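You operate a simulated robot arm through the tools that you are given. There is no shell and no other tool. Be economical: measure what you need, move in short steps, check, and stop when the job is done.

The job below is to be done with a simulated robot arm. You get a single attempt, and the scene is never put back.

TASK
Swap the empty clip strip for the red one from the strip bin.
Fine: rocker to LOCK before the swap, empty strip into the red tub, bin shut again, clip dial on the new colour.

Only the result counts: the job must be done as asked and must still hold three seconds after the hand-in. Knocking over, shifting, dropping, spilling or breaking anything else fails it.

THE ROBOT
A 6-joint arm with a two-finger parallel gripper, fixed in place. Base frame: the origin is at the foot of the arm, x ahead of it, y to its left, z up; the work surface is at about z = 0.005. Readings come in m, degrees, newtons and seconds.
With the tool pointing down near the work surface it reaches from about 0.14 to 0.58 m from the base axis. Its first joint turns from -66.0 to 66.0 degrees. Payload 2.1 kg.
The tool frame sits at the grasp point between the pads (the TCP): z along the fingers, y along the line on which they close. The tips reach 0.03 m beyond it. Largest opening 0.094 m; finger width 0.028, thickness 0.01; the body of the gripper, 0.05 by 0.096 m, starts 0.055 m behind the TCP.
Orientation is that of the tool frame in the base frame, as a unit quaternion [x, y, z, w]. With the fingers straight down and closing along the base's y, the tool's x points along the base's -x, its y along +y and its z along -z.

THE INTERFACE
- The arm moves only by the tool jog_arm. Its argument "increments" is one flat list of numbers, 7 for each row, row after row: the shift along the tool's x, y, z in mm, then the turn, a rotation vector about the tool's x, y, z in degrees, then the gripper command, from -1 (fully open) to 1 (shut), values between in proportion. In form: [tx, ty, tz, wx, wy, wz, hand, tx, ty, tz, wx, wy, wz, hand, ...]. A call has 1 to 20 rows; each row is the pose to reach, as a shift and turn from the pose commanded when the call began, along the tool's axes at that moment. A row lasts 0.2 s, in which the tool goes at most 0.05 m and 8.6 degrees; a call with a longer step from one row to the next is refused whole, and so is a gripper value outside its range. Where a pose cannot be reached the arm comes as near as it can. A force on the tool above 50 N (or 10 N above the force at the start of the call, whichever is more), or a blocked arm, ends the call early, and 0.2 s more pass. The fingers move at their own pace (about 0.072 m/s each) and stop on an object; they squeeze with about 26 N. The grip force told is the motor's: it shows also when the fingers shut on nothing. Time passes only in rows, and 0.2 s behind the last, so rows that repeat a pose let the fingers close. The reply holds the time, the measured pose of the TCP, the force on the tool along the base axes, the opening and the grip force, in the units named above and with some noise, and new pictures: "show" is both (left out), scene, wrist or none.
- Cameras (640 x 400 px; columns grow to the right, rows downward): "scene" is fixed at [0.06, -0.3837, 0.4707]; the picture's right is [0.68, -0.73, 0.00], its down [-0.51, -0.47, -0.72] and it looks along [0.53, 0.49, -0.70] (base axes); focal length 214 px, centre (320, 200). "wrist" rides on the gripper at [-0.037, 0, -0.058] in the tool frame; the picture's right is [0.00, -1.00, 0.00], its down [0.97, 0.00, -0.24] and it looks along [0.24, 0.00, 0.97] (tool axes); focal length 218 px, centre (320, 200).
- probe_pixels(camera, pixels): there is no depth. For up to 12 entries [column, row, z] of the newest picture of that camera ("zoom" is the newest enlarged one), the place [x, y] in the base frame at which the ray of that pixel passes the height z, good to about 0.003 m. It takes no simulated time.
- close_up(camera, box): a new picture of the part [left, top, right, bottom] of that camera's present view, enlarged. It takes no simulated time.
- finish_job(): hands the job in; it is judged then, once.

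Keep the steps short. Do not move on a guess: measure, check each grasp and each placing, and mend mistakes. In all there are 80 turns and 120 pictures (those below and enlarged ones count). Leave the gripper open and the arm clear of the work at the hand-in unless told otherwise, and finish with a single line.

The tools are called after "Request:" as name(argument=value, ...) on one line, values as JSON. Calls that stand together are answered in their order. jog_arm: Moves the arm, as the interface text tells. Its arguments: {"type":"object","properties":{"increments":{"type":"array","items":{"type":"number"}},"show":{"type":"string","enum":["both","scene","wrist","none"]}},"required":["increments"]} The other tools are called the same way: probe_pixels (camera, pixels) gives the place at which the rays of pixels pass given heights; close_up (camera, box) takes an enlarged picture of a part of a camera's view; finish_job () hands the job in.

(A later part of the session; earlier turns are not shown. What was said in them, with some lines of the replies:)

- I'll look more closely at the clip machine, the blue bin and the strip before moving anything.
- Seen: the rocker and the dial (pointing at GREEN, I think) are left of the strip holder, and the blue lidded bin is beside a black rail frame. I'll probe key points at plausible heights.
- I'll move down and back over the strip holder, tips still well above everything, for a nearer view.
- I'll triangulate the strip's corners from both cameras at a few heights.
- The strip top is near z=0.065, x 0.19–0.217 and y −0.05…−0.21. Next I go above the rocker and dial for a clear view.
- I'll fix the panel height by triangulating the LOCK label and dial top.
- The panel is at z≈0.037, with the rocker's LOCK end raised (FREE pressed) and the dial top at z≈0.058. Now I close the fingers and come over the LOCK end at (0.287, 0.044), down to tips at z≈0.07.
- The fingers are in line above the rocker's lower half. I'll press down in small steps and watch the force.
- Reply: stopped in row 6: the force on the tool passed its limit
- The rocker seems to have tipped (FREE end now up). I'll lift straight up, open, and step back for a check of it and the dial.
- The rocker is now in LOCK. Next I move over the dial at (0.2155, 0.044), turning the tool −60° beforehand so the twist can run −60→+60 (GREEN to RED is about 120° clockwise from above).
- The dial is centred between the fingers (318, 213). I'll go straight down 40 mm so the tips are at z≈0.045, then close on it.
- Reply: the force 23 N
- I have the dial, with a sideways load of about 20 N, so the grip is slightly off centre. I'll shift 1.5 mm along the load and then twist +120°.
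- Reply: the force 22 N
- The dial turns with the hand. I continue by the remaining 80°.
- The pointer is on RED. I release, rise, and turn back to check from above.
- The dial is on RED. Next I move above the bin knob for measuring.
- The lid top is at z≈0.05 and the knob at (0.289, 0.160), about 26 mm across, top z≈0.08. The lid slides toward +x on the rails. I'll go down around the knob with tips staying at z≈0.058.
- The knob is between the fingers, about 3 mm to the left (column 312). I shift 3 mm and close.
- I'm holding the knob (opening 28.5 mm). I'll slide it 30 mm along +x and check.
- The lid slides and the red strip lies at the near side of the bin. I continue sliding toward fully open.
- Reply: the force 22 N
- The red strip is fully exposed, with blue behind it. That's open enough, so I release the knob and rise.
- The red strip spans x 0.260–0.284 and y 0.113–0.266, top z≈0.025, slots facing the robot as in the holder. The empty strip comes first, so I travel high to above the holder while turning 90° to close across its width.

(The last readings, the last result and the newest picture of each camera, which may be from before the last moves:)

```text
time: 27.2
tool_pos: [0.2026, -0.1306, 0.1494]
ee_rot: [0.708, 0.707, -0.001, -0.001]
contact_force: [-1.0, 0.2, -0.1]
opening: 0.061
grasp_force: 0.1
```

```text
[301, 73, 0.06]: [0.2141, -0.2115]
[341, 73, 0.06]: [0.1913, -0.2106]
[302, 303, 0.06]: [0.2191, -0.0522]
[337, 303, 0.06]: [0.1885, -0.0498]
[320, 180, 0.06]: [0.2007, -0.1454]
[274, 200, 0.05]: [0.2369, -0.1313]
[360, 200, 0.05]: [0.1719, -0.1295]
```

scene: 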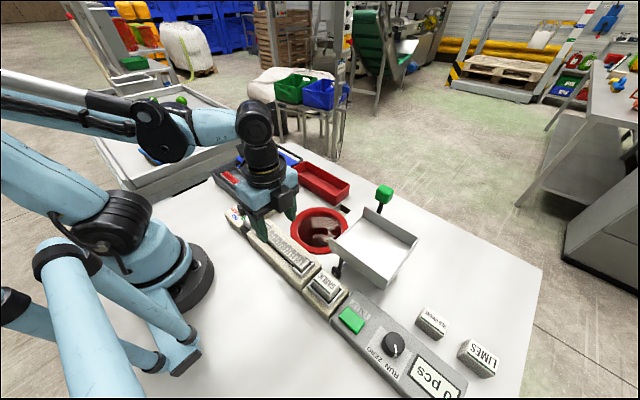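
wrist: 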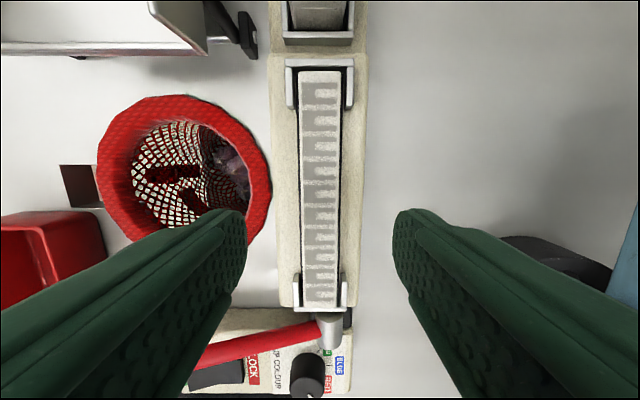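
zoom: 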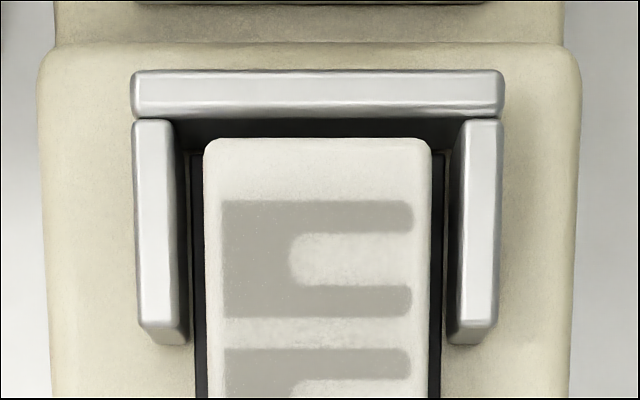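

The strip is centred between the fingers at column 320. I descend to tip z≈0.058 with moderate opening and look again before closing.

Request:
jog_arm(increments=[0, 0, 25, 0, 0, 0, 0, 0, 0, 45, 0, 0, 0, 0, 0, 0, 57, 0, 0, 0, 0, 0, 0, 61, 0, 0, 0, 0, 0, 0, 61, 0, 0, 0, 0], show="both")

Request:
close_up(camera="scene", box=[240, 190, 340, 265])

```text
time: 28.4
tool_pos: [0.2035, -0.1298, 0.0882]
ee_rot: [0.707, 0.707, -0.001, -0.001]
contact_force: [-0.2, 0.0, -0.9]
opening: 0.047
grasp_force: 0.0
```

scene: 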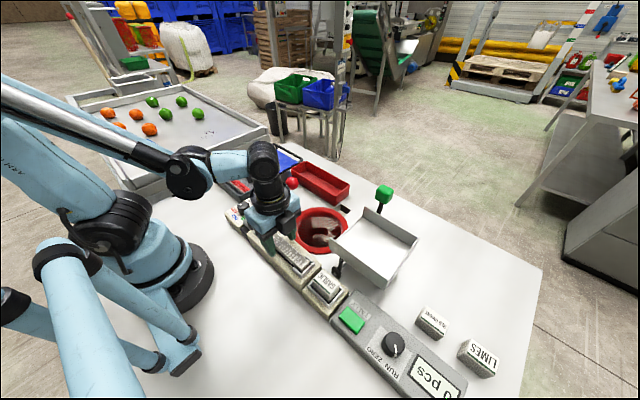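
wrist: 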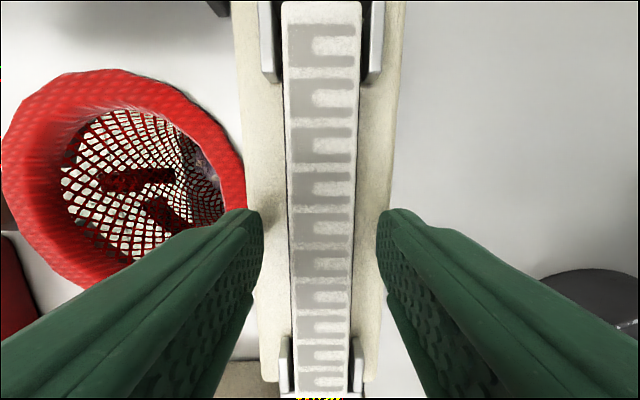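

```text
5.33 times, centred on (290, 228) of scene
```

zoom: 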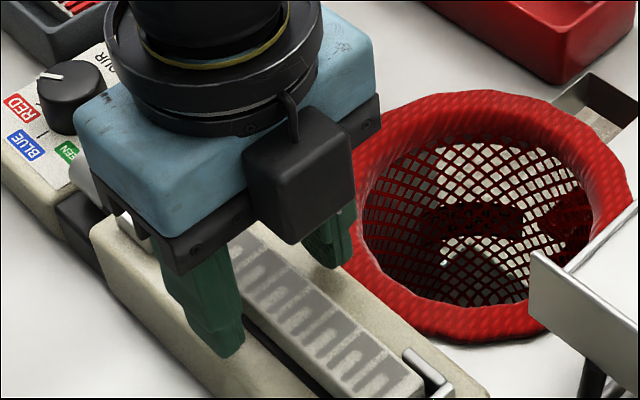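

The tips look a few mm above the housing. I lower 3 mm more and close on the strip.

Request:
jog_arm(increments=[0, 0, 2, 0, 0, 0, 0, 0, 0, 3, 0, 0, 0, 0.2, 0, 0, 3, 0, 0, 0, 0.4, 0, 0, 3, 0, 0, 0, 0.7, 0, 0, 3, 0, 0, 0, 1, 0, 0, 3, 0, 0, 0, 1], show="wrist")

```text
time: 29.8
tool_pos: [0.2026, -0.131, 0.0853]
ee_rot: [0.707, 0.707, 0.0, -0.001]
contact_force: [-0.1, -0.2, 0.4]
opening: 0.024
grasp_force: 25.9
```

wrist: 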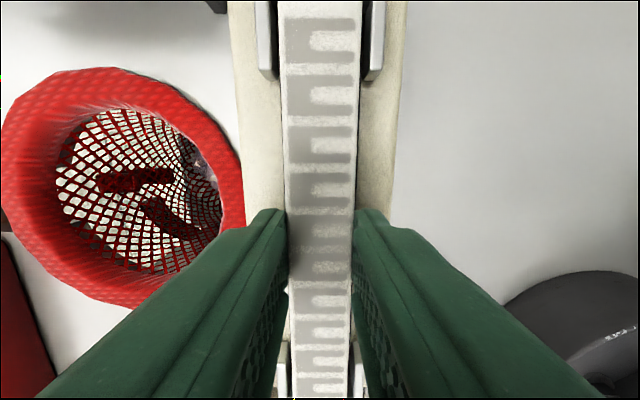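

The strip is held (24 mm, no side load). I lift straight up slowly.

Request:
jog_arm(increments=[0, 0, -5, 0, 0, 0, 1, 0, 0, -15, 0, 0, 0, 1, 0, 0, -35, 0, 0, 0, 1, 0, 0, -70, 0, 0, 0, 1, 0, 0, -110, 0, 0, 0, 1, 0, 0, -110, 0, 0, 0, 1], show="both")

Request:
close_up(camera="scene", box=[230, 150, 350, 280])

```text
time: 31.2
tool_pos: [0.2042, -0.1296, 0.1954]
ee_rot: [0.707, 0.708, 0.0, -0.001]
contact_force: [-1.1, 0.0, -0.3]
opening: 0.0238
grasp_force: 25.4
```

scene: 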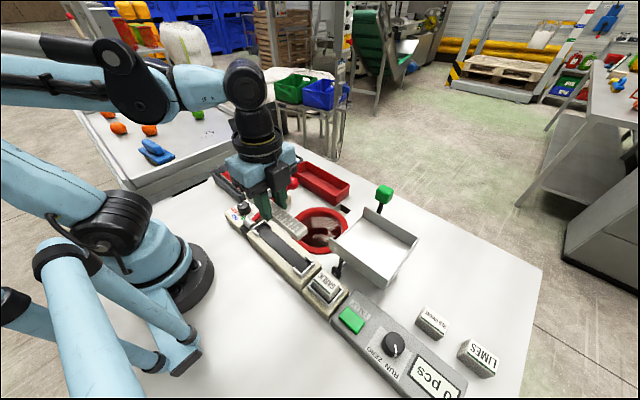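
wrist: 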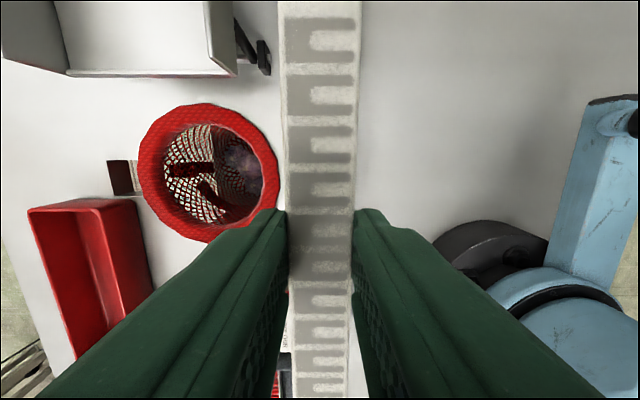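

```text
3.08 times, centred on (290, 215) of scene
```

zoom: 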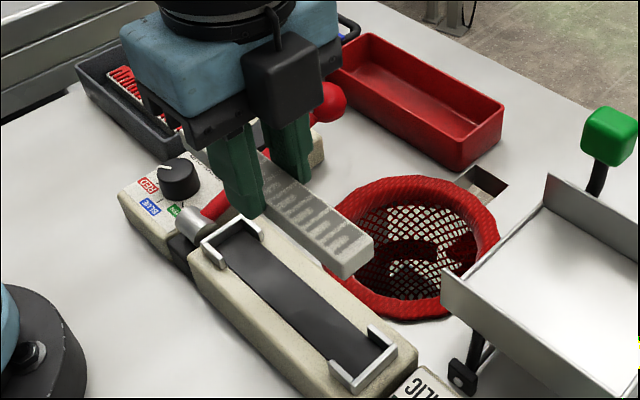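

The strip is in hand and the holder is empty. I carry it at this height to above the red tub.

Request:
jog_arm(increments=[10, 30, 0, 0, 0, 0, 1, 25, 70, 0, 0, 0, 0, 1, 45, 110, 0, 0, 0, 0, 1, 65, 145, 0, 0, 0, 0, 1, 85, 180, 0, 0, 0, 0, 1, 105, 215, 0, 0, 0, 0, 1, 125, 250, 0, 0, 0, 0, 1, 125, 250, 0, 0, 0, 0, 1], show="both")

Request:
close_up(camera="scene", box=[250, 110, 390, 220])

```text
time: 33.0
tool_pos: [0.4526, -0.0054, 0.1949]
ee_rot: [0.707, 0.707, -0.001, 0.0]
contact_force: [-0.2, 0.6, -0.4]
opening: 0.0241
grasp_force: 26.1
```

scene: 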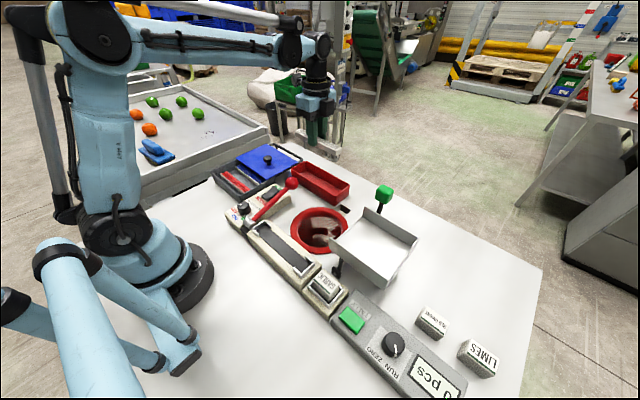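
wrist: 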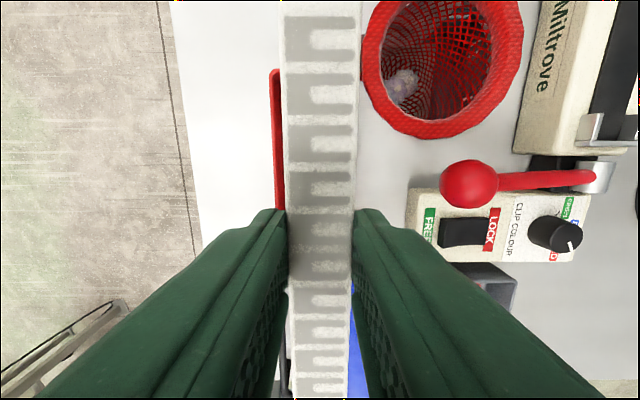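

```text
3.64 times, centred on (320, 165) of scene
```

zoom: 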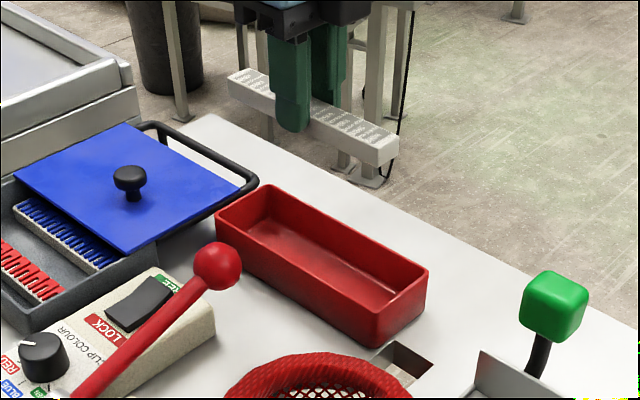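

Request:
probe_pixels(camera="scene", pixels=[[335.9, 196, 0.04], [349.7, 183.7, 0.04], [304.9, 161.4, 0.04], [291.4, 169.7, 0.04], [335.9, 196, 0.05], [349.7, 183.7, 0.05], [304.9, 161.4, 0.05], [291.4, 169.7, 0.05], [334.3, 205, 0.005]])

Request:
probe_pixels(camera="wrist", pixels=[[273, 72, 0.04], [273, 72, 0.05], [273, 190, 0.04], [273, 190, 0.05]])

```text
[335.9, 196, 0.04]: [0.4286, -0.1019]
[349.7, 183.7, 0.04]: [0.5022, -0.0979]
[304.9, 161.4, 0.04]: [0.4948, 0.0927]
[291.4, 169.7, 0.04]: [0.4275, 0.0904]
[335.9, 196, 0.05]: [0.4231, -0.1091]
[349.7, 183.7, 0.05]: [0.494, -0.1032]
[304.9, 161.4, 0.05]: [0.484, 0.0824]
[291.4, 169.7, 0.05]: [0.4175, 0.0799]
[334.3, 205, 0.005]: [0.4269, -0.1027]
```

```text
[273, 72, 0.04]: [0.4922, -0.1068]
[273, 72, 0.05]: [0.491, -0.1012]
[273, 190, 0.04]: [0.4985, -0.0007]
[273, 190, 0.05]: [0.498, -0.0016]
```

The tub is centred at (0.4605, −0.006) with its rim at z≈0.042 and about 60 mm inner width. I align and lower until the strip is a little above the floor.

Request:
jog_arm(increments=[0, 4, 20, 0, 0, 0, 1, 0, 8, 50, 0, 0, 0, 1, 0, 8, 80, 0, 0, 0, 1, 0, 8, 100, 0, 0, 0, 1, 0, 8, 110, 0, 0, 0, 1, 0, 8, 110, 0, 0, 0, 1], show="both")

Request:
close_up(camera="scene", box=[250, 110, 390, 220])

```text
time: 34.4
tool_pos: [0.4618, -0.005, 0.0845]
ee_rot: [0.707, 0.707, -0.001, -0.001]
contact_force: [-0.4, -0.5, -0.9]
opening: 0.0243
grasp_force: 25.7
```

scene: 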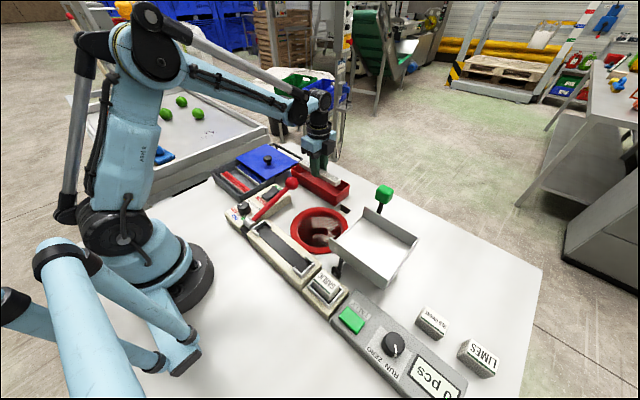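
wrist: 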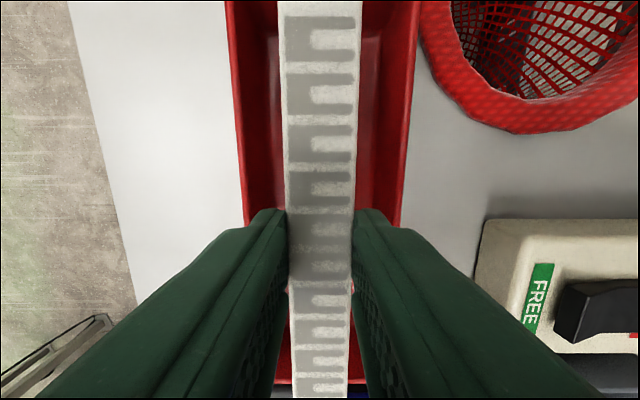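

```text
3.64 times, centred on (320, 165) of scene
```

zoom: 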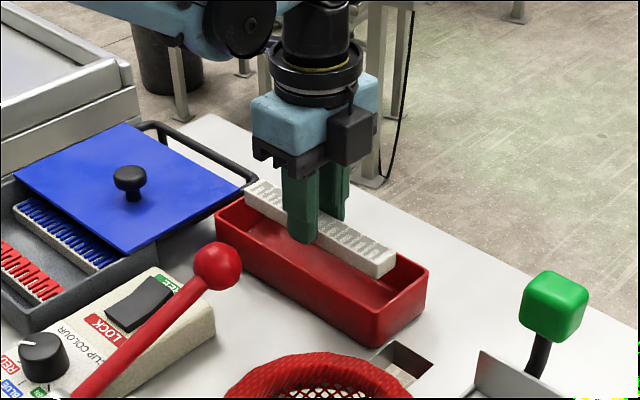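

It's well centred. I lower another 37 mm in small steps.

Request:
jog_arm(increments=[0, 0, 15, 0, 0, 0, 1, 0, 0, 25, 0, 0, 0, 1, 0, 0, 31, 0, 0, 0, 1, 0, 0, 35, 0, 0, 0, 1, 0, 0, 38, 0, 0, 0, 1], show="none")

```text
time: 35.6
tool_pos: [0.4614, -0.0048, 0.0456]
ee_rot: [0.707, 0.707, -0.001, 0.0]
contact_force: [0.7, -0.6, 0.2]
opening: 0.0238
grasp_force: 26.2
```

Request:
jog_arm(increments=[0, 0, 2, 0, 0, 0, 1, 0, 0, 2, 0, 0, 0, 0.4, 0, 0, 2, 0, 0, 0, 0.28, 0, 0, 2, 0, 0, 0, 0.28, 0, 0, -20, 0, 0, 0, 0.28, 0, 0, -50, 0, 0, 0, 0.28, 0, 0, -100, 0, 0, 0, 0.28, 0, 0, -150, 0, 0, 0, 0.28, 0, 0, -150, 0, 0, 0, 0.28], show="both")

Request:
close_up(camera="scene", box=[250, 110, 390, 220])

```text
time: 37.6
tool_pos: [0.4602, -0.0059, 0.1971]
ee_rot: [0.707, 0.707, 0.0, 0.0]
contact_force: [-0.3, -0.2, -0.2]
opening: 0.0335
grasp_force: 0.2
```

scene: 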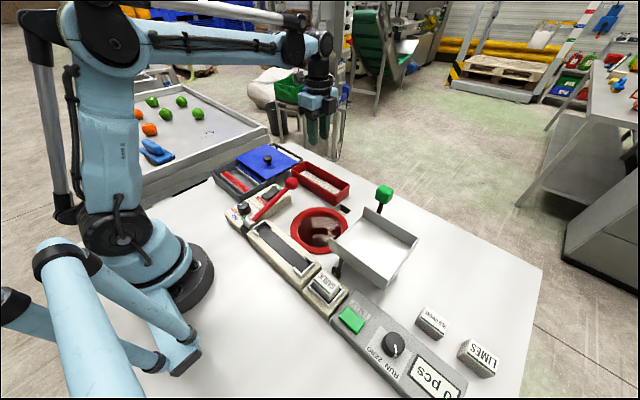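
wrist: 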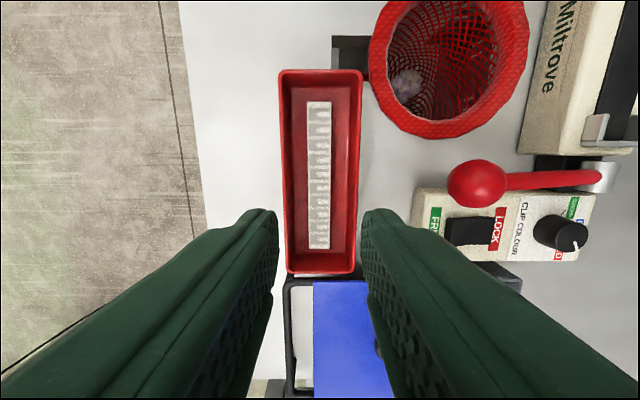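

```text
3.64 times, centred on (320, 165) of scene
```

zoom: 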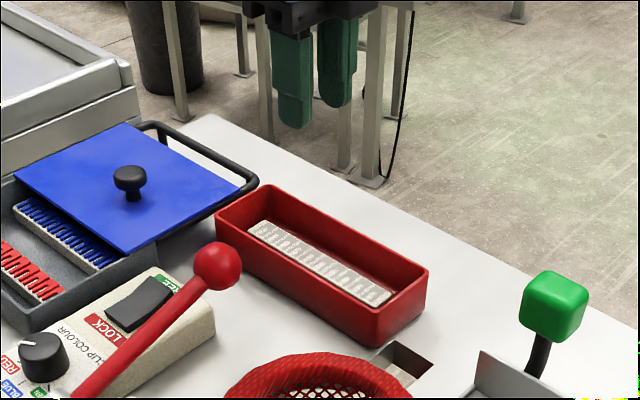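

The empty strip lies flat in the tub. Now I travel to above the red strip (0.2725, 0.1895).

Request:
jog_arm(increments=[30, -29, 0, 0, 0, 0, 0.23, 60, -58, 0, 0, 0, 0, 0.23, 90, -87, 0, 0, 0, 0, 0.23, 120, -116, 0, 0, 0, 0, 0.23, 150, -145, 0, 0, 0, 0, 0.23, 180, -174, 10, 0, 0, 0, 0.23, 195, -188, 40, 0, 0, 0, 0.23, 195, -188, 70, 0, 0, 0, 0.23, 195, -188, 80, 0, 0, 0, 0.23, 195, -188, 80, 0, 0, 0, 0.23], show="both")

Request:
close_up(camera="wrist", box=[200, 0, 440, 300])

```text
time: 39.8
tool_pos: [0.2726, 0.1898, 0.117]
ee_rot: [0.708, 0.707, 0.0, -0.002]
contact_force: [0.2, -0.1, 0.1]
opening: 0.0362
grasp_force: 0.1
```

scene: 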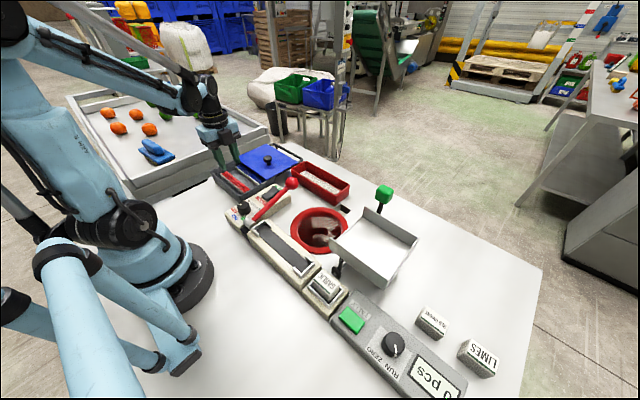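
wrist: 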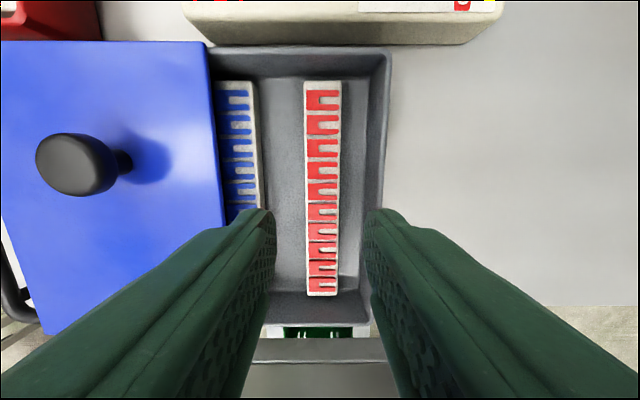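

```text
1.33 times, centred on (320, 150) of wrist
```

zoom: 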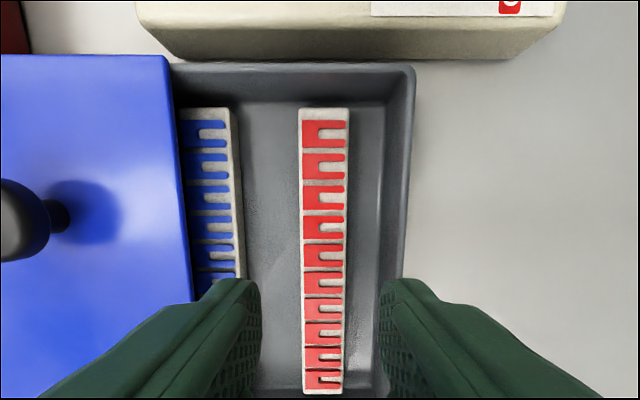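

Request:
probe_pixels(camera="wrist", pixels=[[304, 82, 0.025], [341, 82, 0.025], [307, 295, 0.025], [337, 295, 0.025], [304, 180, 0.025], [340, 180, 0.025], [360, 200, 0.012], [367, 200, 0.03], [385, 200, 0.045], [260, 180, 0.025], [257, 180, 0.012]])

```text
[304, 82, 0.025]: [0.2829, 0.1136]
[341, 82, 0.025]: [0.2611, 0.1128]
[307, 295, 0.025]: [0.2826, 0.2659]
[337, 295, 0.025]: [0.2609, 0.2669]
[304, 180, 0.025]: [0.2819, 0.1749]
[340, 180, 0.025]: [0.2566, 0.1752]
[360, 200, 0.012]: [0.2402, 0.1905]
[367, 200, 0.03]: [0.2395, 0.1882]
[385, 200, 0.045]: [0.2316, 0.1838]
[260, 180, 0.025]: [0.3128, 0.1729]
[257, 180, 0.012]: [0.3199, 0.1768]
```

The strip centre is at (0.271, 0.190), with a clear gap to the wall (inner wall x≈0.240) and the blue strip (0.313). I descend with a 34 mm opening in steps, to tip z≈0.014.

Request:
jog_arm(increments=[0, -1, 25, 0, 0, 0, 0.277, 0, -1, 45, 0, 0, 0, 0.277, 0, -1, 60, 0, 0, 0, 0.277, 0, -1, 68, 0, 0, 0, 0.277, 0, -1, 73, 0, 0, 0, 0.277, 0, -1, 73, 0, 0, 0, 0.277], show="both")

Request:
close_up(camera="scene", box=[190, 130, 310, 215])

```text
time: 41.2
tool_pos: [0.2725, 0.1904, 0.0439]
ee_rot: [0.707, 0.707, 0.0, 0.0]
contact_force: [0.6, -0.8, 0.5]
opening: 0.0338
grasp_force: 0.1
```

scene: 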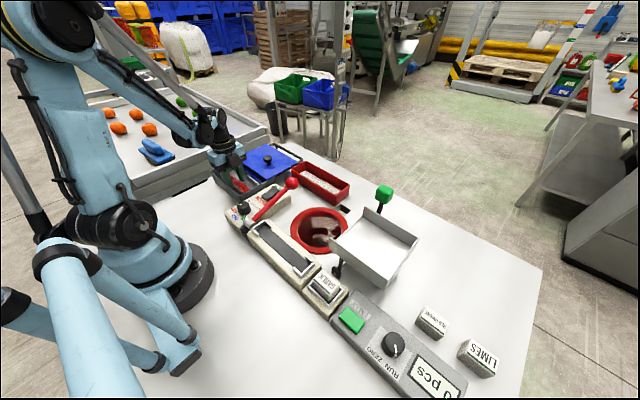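
wrist: 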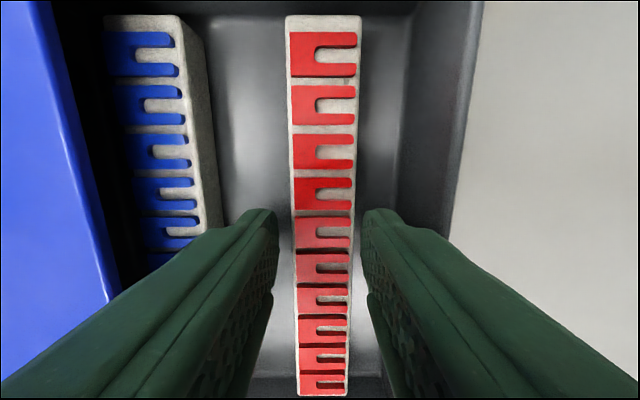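

```text
4.71 times, centred on (250, 172) of scene
```

zoom: 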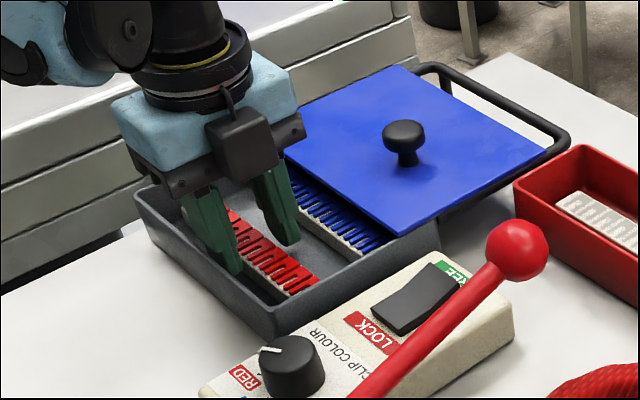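

It straddles the strip cleanly. Comparing tooth rows with the empty strip's grasp, my hand is about 2.4 mm off along the strip, so I shift +2.4 mm, lower 2 mm and close.

Request:
jog_arm(increments=[2.4, -0.5, 2, 0, 0, 0, 0.277, 2.4, -0.5, 2, 0, 0, 0, 0.277, 2.4, -0.5, 2, 0, 0, 0, 0.6, 2.4, -0.5, 2, 0, 0, 0, 1, 2.4, -0.5, 2, 0, 0, 0, 1, 2.4, -0.5, 2, 0, 0, 0, 1], show="wrist")

```text
time: 42.6
tool_pos: [0.272, 0.1916, 0.0409]
ee_rot: [0.707, 0.708, 0.0, -0.001]
contact_force: [0.3, -0.8, -0.4]
opening: 0.024
grasp_force: 26.1
```

wrist: 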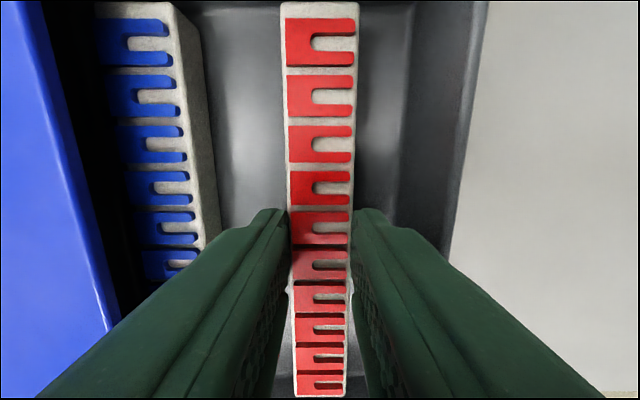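

Held, and the tooth rows now match the empty strip's grasp exactly. I lift straight up out of the bin.

Request:
jog_arm(increments=[0, 0, -8, 0, 0, 0, 1, 0, 0, -25, 0, 0, 0, 1, 0, 0, -55, 0, 0, 0, 1, 0, 0, -95, 0, 0, 0, 1, 0, 0, -140, 0, 0, 0, 1, 0, 0, -155, 0, 0, 0, 1, 0, 0, -155, 0, 0, 0, 1], show="both")

```text
time: 44.2
tool_pos: [0.2725, 0.1922, 0.197]
ee_rot: [0.707, 0.707, 0.0, -0.001]
contact_force: [-0.6, -0.1, -0.4]
opening: 0.024
grasp_force: 26.3
```

scene: 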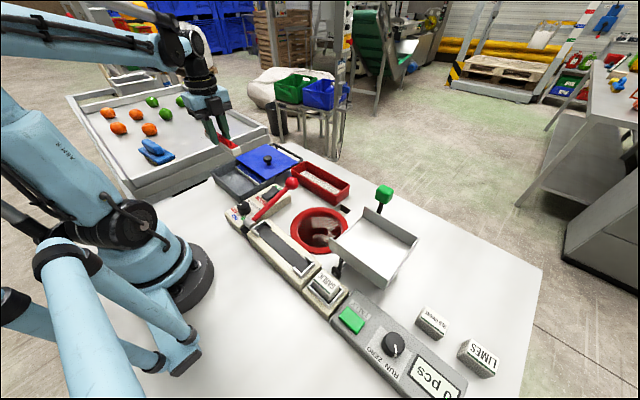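
wrist: 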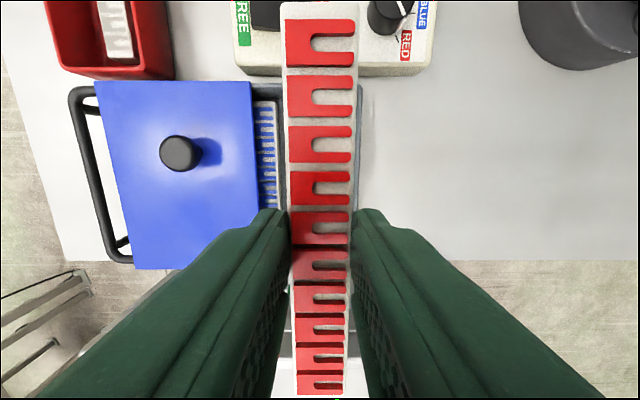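

The red strip is in hand. I carry it back to above the holder, at the recorded offsets, staying 45 mm above the seat.

Request:
jog_arm(increments=[-32, -7, 0, 0, 0, 0, 1, -64, -14, 0, 0, 0, 0, 1, -97, -20, 0, 0, 0, 0, 1, -129, -27, 0, 0, 0, 0, 1, -161, -34, 0, 0, 0, 0, 1, -193, -41, 0, 0, 0, 0, 1, -226, -48, 0, 0, 0, 0, 1, -258, -55, 0, 0, 0, 0, 1, -290, -62, 0, 0, 0, 0, 1, -315, -68.5, 20, 0, 0, 0, 1, -322.4, -68.5, 50, 0, 0, 0, 1, -322.4, -68.5, 67, 0, 0, 0, 1, -322.4, -68.5, 67, 0, 0, 0, 1], show="both")

Request:
close_up(camera="scene", box=[230, 180, 350, 280])

```text
time: 47.0
tool_pos: [0.203, -0.1296, 0.1297]
ee_rot: [0.707, 0.707, -0.002, -0.001]
contact_force: [-0.6, 0.5, -0.6]
opening: 0.0245
grasp_force: 26.2
```

scene: 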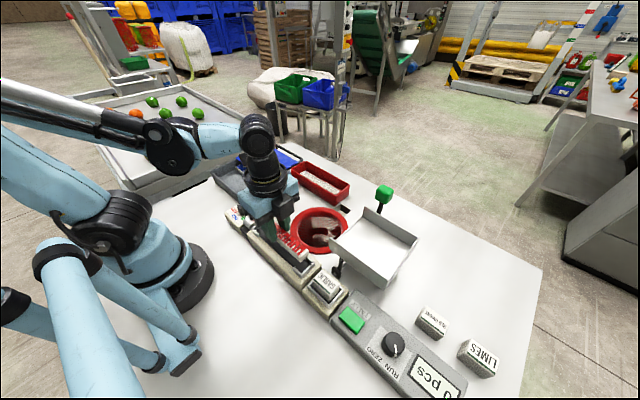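
wrist: 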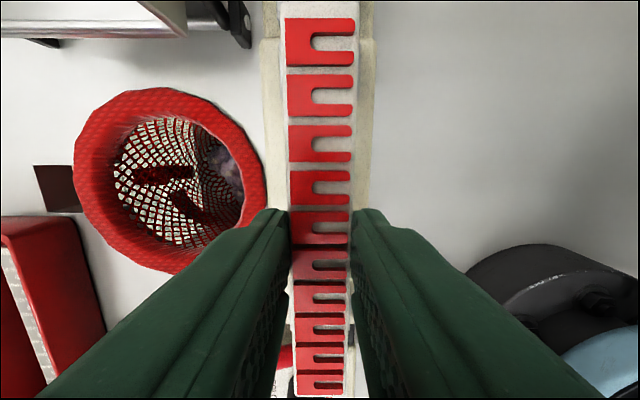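

```text
4.00 times, centred on (290, 230) of scene
```

zoom: 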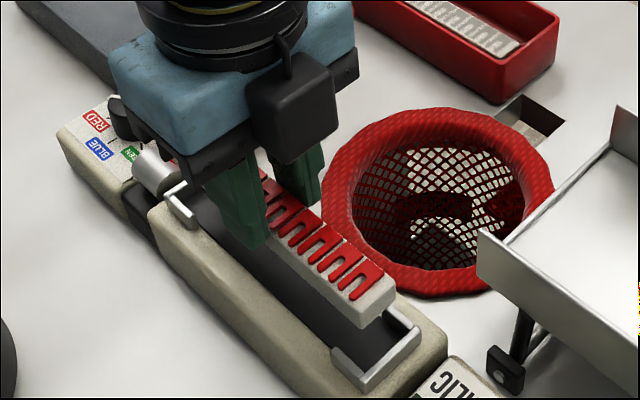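

It's aligned over the seat. I lower 30 mm, then the rest in small steps while watching force.

Request:
jog_arm(increments=[0, 0, 15, 0, 0, 0, 1, 0, 0, 28, 0, 0, 0, 1, 0, 0, 33, 0, 0, 0, 1, 0, 0, 36, 0, 0, 0, 1, 0, 0, 39, 0, 0, 0, 1, 0, 0, 41, 0, 0, 0, 1, 0, 0, 43, 0, 0, 0, 1, 0, 0, 44, 0, 0, 0, 1, 0, 0, 45, 0, 0, 0, 1], show="both")

Request:
close_up(camera="scene", box=[230, 180, 350, 280])

```text
time: 49.0
tool_pos: [0.2026, -0.1285, 0.0853]
ee_rot: [0.707, 0.707, -0.001, 0.0]
contact_force: [0.7, -0.3, 19.2]
opening: 0.0241
grasp_force: 25.8
```

scene: 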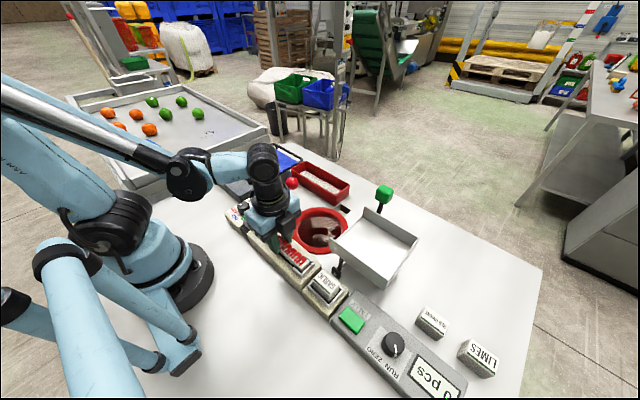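
wrist: 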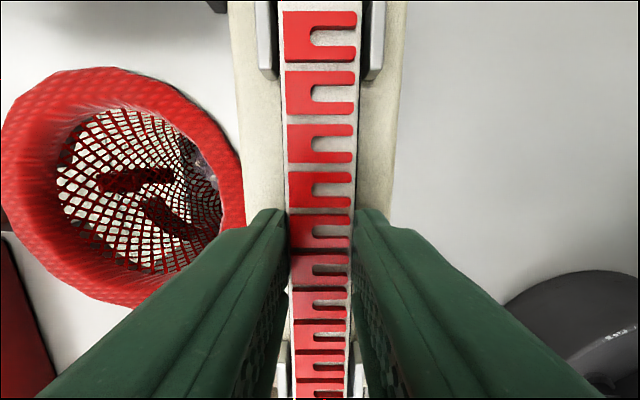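

```text
4.00 times, centred on (290, 230) of scene
```

zoom: 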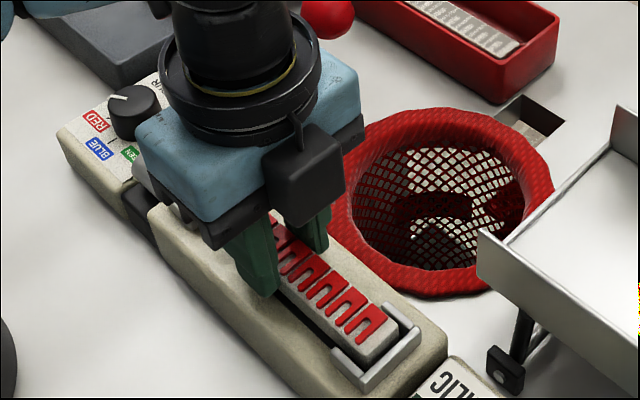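

It's seated, with a light downward reaction of 19 N. I open gently and rise straight up.

Request:
jog_arm(increments=[0, 0, 0, 0, 0, 0, 0.4, 0, 0, 0, 0, 0, 0, 0.1, 0, 0, 0, 0, 0, 0, 0, 0, 0, -15, 0, 0, 0, 0, 0, 0, -50, 0, 0, 0, 0, 0, 0, -95, 0, 0, 0, 0, 0, 0, -110, 0, 0, 0, 0, 0, 0, -110, 0, 0, 0, 0], show="both")

Request:
close_up(camera="wrist", box=[260, 60, 380, 320])

Request:
close_up(camera="scene", box=[230, 190, 330, 280])

```text
time: 50.8
tool_pos: [0.2035, -0.1302, 0.1962]
ee_rot: [0.708, 0.706, 0.0, 0.001]
contact_force: [0.3, 0.4, 0.7]
opening: 0.0469
grasp_force: 0.1
```

scene: 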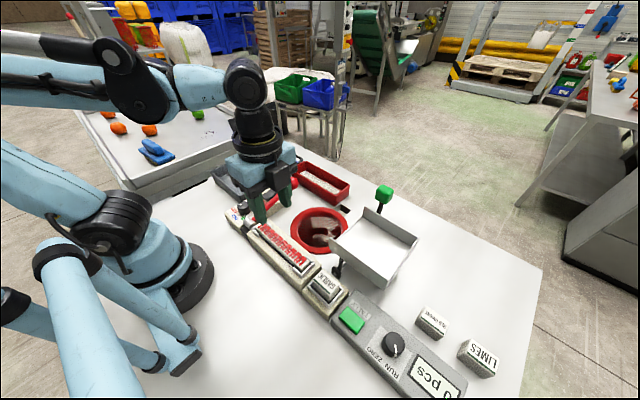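
wrist: 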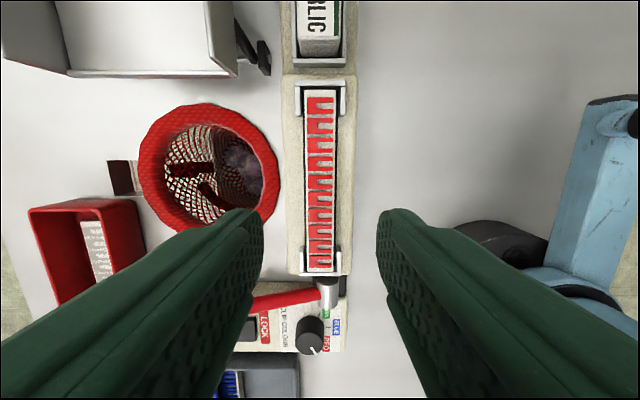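

```text
1.54 times, centred on (320, 190) of wrist
```

zoom: 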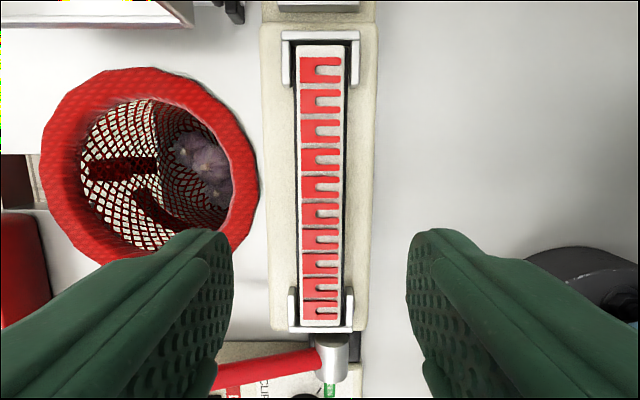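

```text
4.44 times, centred on (280, 235) of scene
```

zoom: 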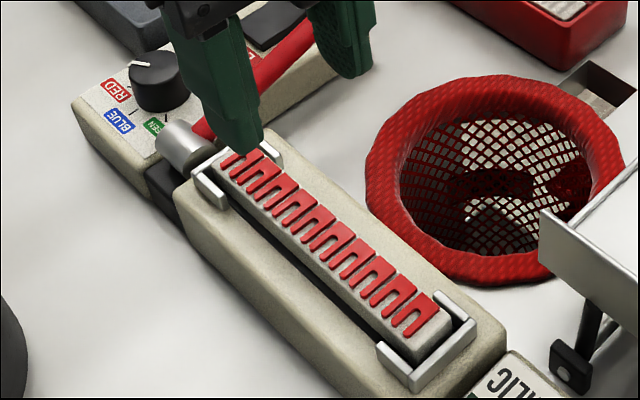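

The red strip sits in the cradle like the old one did. Next is the bin: I travel to above the lid knob, at about (0.389, 0.161).

Request:
jog_arm(increments=[36, 23, 0, 0, 0, 0, -0.28, 72, 46, 0, 0, 0, 0, -0.28, 109, 70, 0, 0, 0, 0, -0.28, 145, 93, 0, 0, 0, 0, -0.28, 182, 116, 0, 0, 0, 0, -0.28, 218, 140, 0, 0, 0, 0, -0.28, 255, 163, 0, 0, 0, 0, -0.28, 291, 186, 10, 0, 0, 0, -0.28, 291, 186, 45, 0, 0, 0, -0.28, 291, 186, 65, 0, 0, 0, -0.28, 291, 186, 65, 0, 0, 0, -0.28], show="wrist")

```text
time: 53.2
tool_pos: [0.3892, 0.1604, 0.1295]
ee_rot: [0.707, 0.707, -0.001, -0.001]
contact_force: [0.6, 1.0, -0.1]
opening: 0.0603
grasp_force: 0.0
```

wrist: 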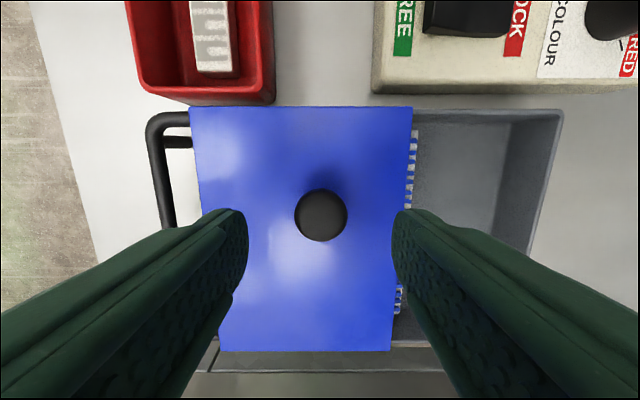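

The knob is centred (321, 215). I descend to tip z≈0.058 and close on it.

Request:
jog_arm(increments=[0, 0, 20, 0, 0, 0, -0.28, 0, 0, 34, 0, 0, 0, -0.28, 0, 0, 41, 0, 0, 0, -0.28, 0, 0, 41, 0, 0, 0, 0.1, 0, 0, 41, 0, 0, 0, 0.5, 0, 0, 41, 0, 0, 0, 1, 0, 0, 41, 0, 0, 0, 1], show="wrist")

```text
time: 54.8
tool_pos: [0.3892, 0.1617, 0.0882]
ee_rot: [0.707, 0.707, -0.001, -0.001]
contact_force: [0.4, 0.9, -8.8]
opening: 0.0289
grasp_force: 45.0
```

wrist: 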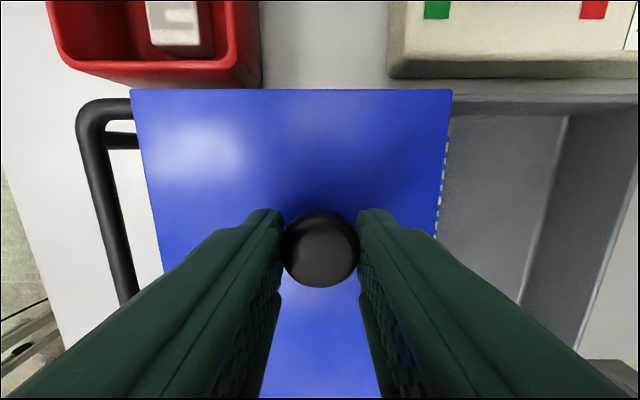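

I hold the knob. I slide it toward −x by 92 mm first, then finish gently.

Request:
jog_arm(increments=[0, -8, 0, 0, 0, 0, 1, 0, -18, 0, 0, 0, 0, 1, 0, -28, 0, 0, 0, 0, 1, 0, -38, 0, 0, 0, 0, 1, 0, -48, 0, 0, 0, 0, 1, 0, -58, 0, 0, 0, 0, 1, 0, -68, 0, 0, 0, 0, 1, 0, -78, 0, 0, 0, 0, 1, 0, -86, 0, 0, 0, 0, 1, 0, -92, 0, 0, 0, 0, 1], show="wrist")

```text
time: 57.0
tool_pos: [0.2965, 0.1597, 0.0887]
ee_rot: [0.707, 0.707, 0.0, -0.001]
contact_force: [0.3, -0.1, -15.1]
opening: 0.0291
grasp_force: 44.7
```

wrist: 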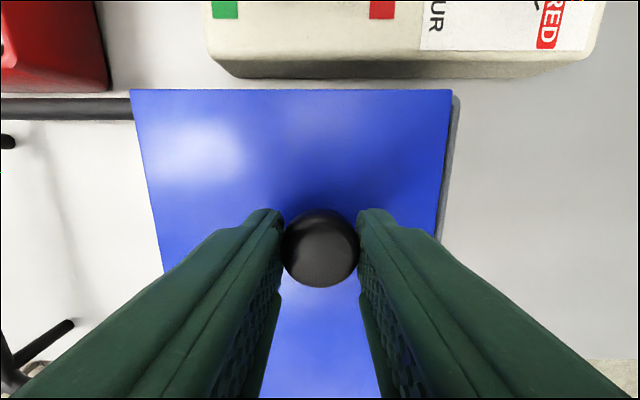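

A few mm are left. I go on in 2 mm steps to the closed position, x≈0.287.

Request:
jog_arm(increments=[0, -2, 0, 0, 0, 0, 1, 0, -4, 0, 0, 0, 0, 1, 0, -6, 0, 0, 0, 0, 1, 0, -8, 0, 0, 0, 0, 1, 0, -9, 0, 0, 0, 0, 1, 0, -10, 0, 0, 0, 0, 1, 0, -10, 0, 0, 0, 0, 1], show="wrist")

```text
time: 58.6
tool_pos: [0.2883, 0.1628, 0.0894]
ee_rot: [0.707, 0.707, 0.001, 0.0]
contact_force: [10.0, -2.3, -30.1]
opening: 0.0288
grasp_force: 44.3
```

wrist: 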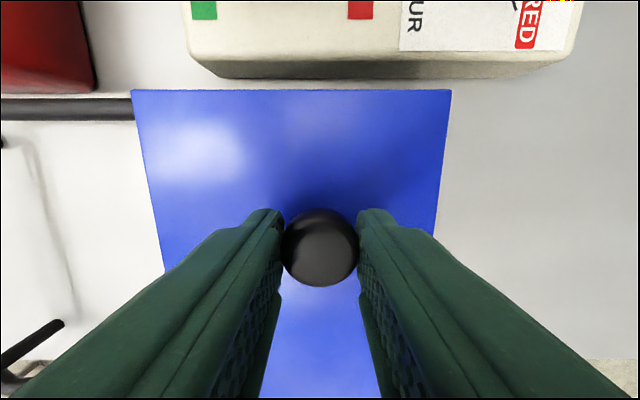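

It has come to the stop (x force 10 N, x=0.288 as at the start). I ease the vertical load, release, rise, and inspect everything.

Request:
jog_arm(increments=[0, 0.5, 1.5, 0, 0, 0, 1, 0, 0.5, 1.5, 0, 0, 0, 0.4, 0, 0.5, 1.5, 0, 0, 0, -0.2, 0, 0.5, 1.5, 0, 0, 0, -0.28, 0, 0.5, -30, 0, 0, 0, -0.28, 0, 0.5, -75, 0, 0, 0, -0.28, -20, 10, -120, 0, 0, 0, -0.6, -50, 30, -160, 0, 0, 0, -1, -90, 50, -190, 0, 0, 0, -1, -90, 50, -190, 0, 0, 0, -1], show="both")

Request:
close_up(camera="scene", box=[200, 130, 360, 230])

Request:
close_up(camera="scene", box=[220, 180, 340, 280])

Request:
close_up(camera="wrist", box=[160, 0, 640, 300])

```text
refused: row 7 steps farther than a row can; nothing moved
```

```text
4.00 times, centred on (280, 180) of scene
```

zoom: 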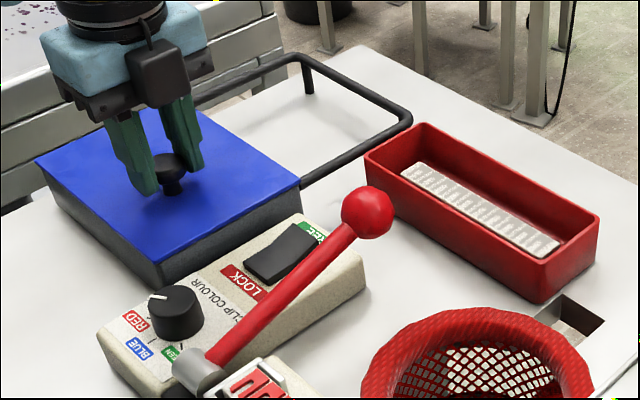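

```text
4.00 times, centred on (280, 230) of scene
```

zoom: 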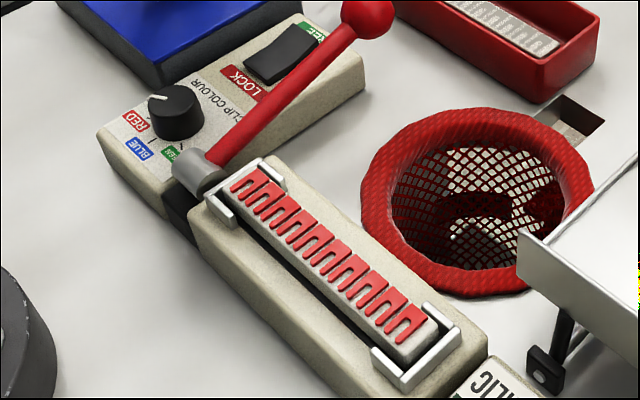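

```text
1.33 times, centred on (400, 150) of wrist
```

zoom: 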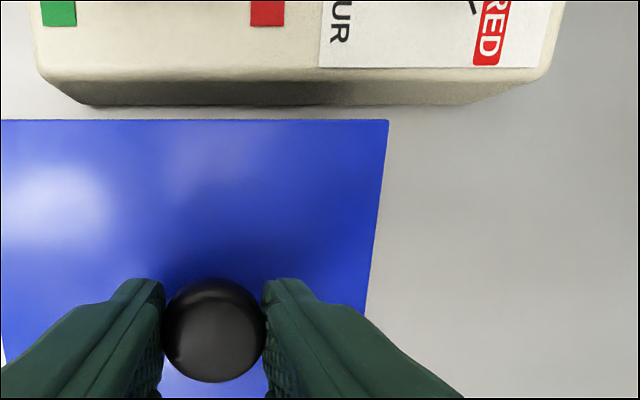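

A row was too long, so nothing moved. The pictures show all in order with the lid shut. I repeat the release with smaller steps.

Request:
jog_arm(increments=[0, 0.5, 1.5, 0, 0, 0, 1, 0, 0.5, 1.5, 0, 0, 0, 0.4, 0, 0.5, 1.5, 0, 0, 0, -0.2, 0, 0.5, 1.5, 0, 0, 0, -0.28, 0, 0.5, -28, 0, 0, 0, -0.28, 0, 0.5, -65, 0, 0, 0, -0.28, 0, 0.5, -105, 0, 0, 0, -0.6, -20, 10, -140, 0, 0, 0, -1, -45, 25, -165, 0, 0, 0, -1, -75, 40, -180, 0, 0, 0, -1, -75, 40, -180, 0, 0, 0, -1], show="both")

Request:
close_up(camera="scene", box=[200, 130, 360, 230])

Request:
close_up(camera="wrist", box=[100, 0, 580, 300])

```text
time: 61.0
tool_pos: [0.3268, 0.0858, 0.2695]
ee_rot: [0.707, 0.707, 0.0, -0.001]
contact_force: [-0.5, 0.8, 0.0]
opening: 0.094
grasp_force: 0.1
```

scene: 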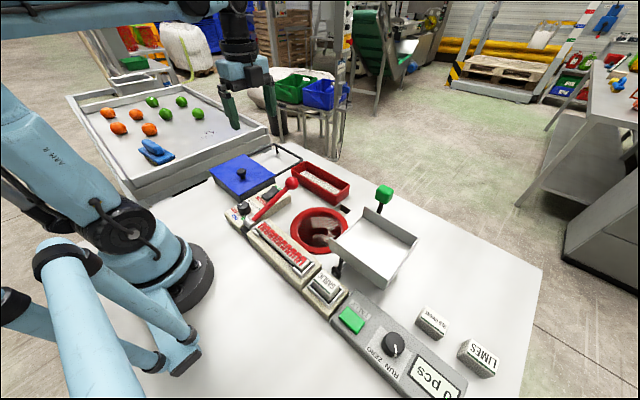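
wrist: 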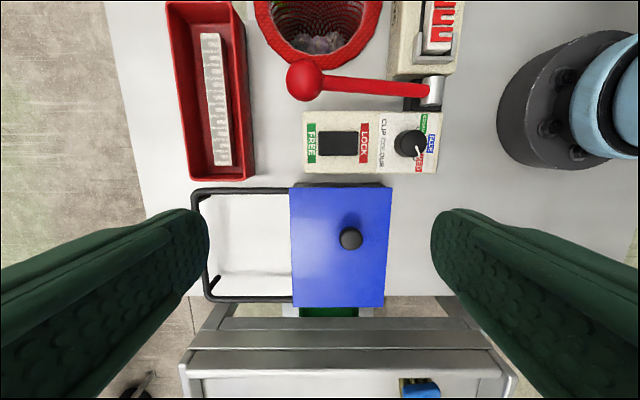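

```text
4.00 times, centred on (280, 180) of scene
```

zoom: 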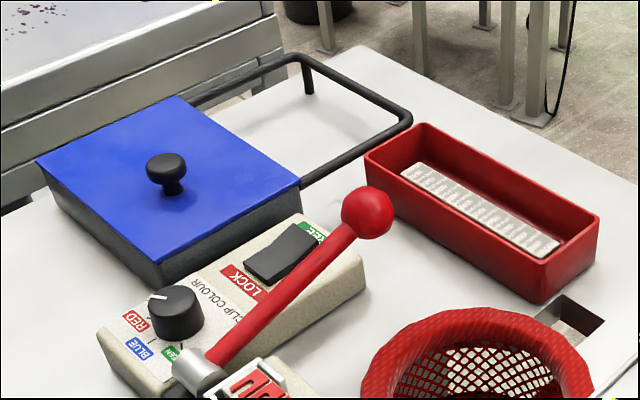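

```text
1.33 times, centred on (340, 150) of wrist
```

zoom: 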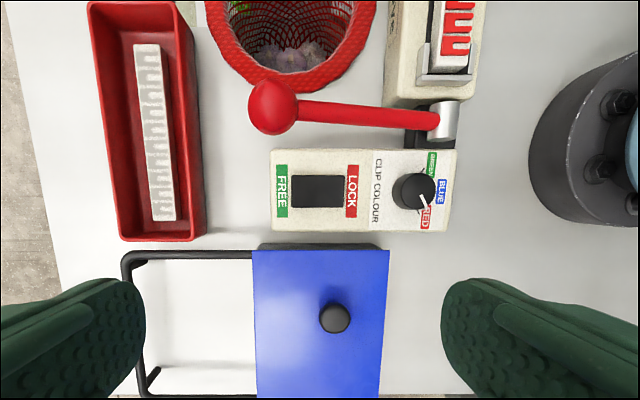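

The rocker is in LOCK, the dial on RED, the red strip seated, the empty strip in the tub and the bin shut. The hand is open and clear, so I hand in.

Request:
finish_job()

```text
The job is handed in.
```

The red strip is in the holder, the empty one is in the red tub, the bin is shut, the rocker was set to LOCK before the swap, and the clip dial is on RED.
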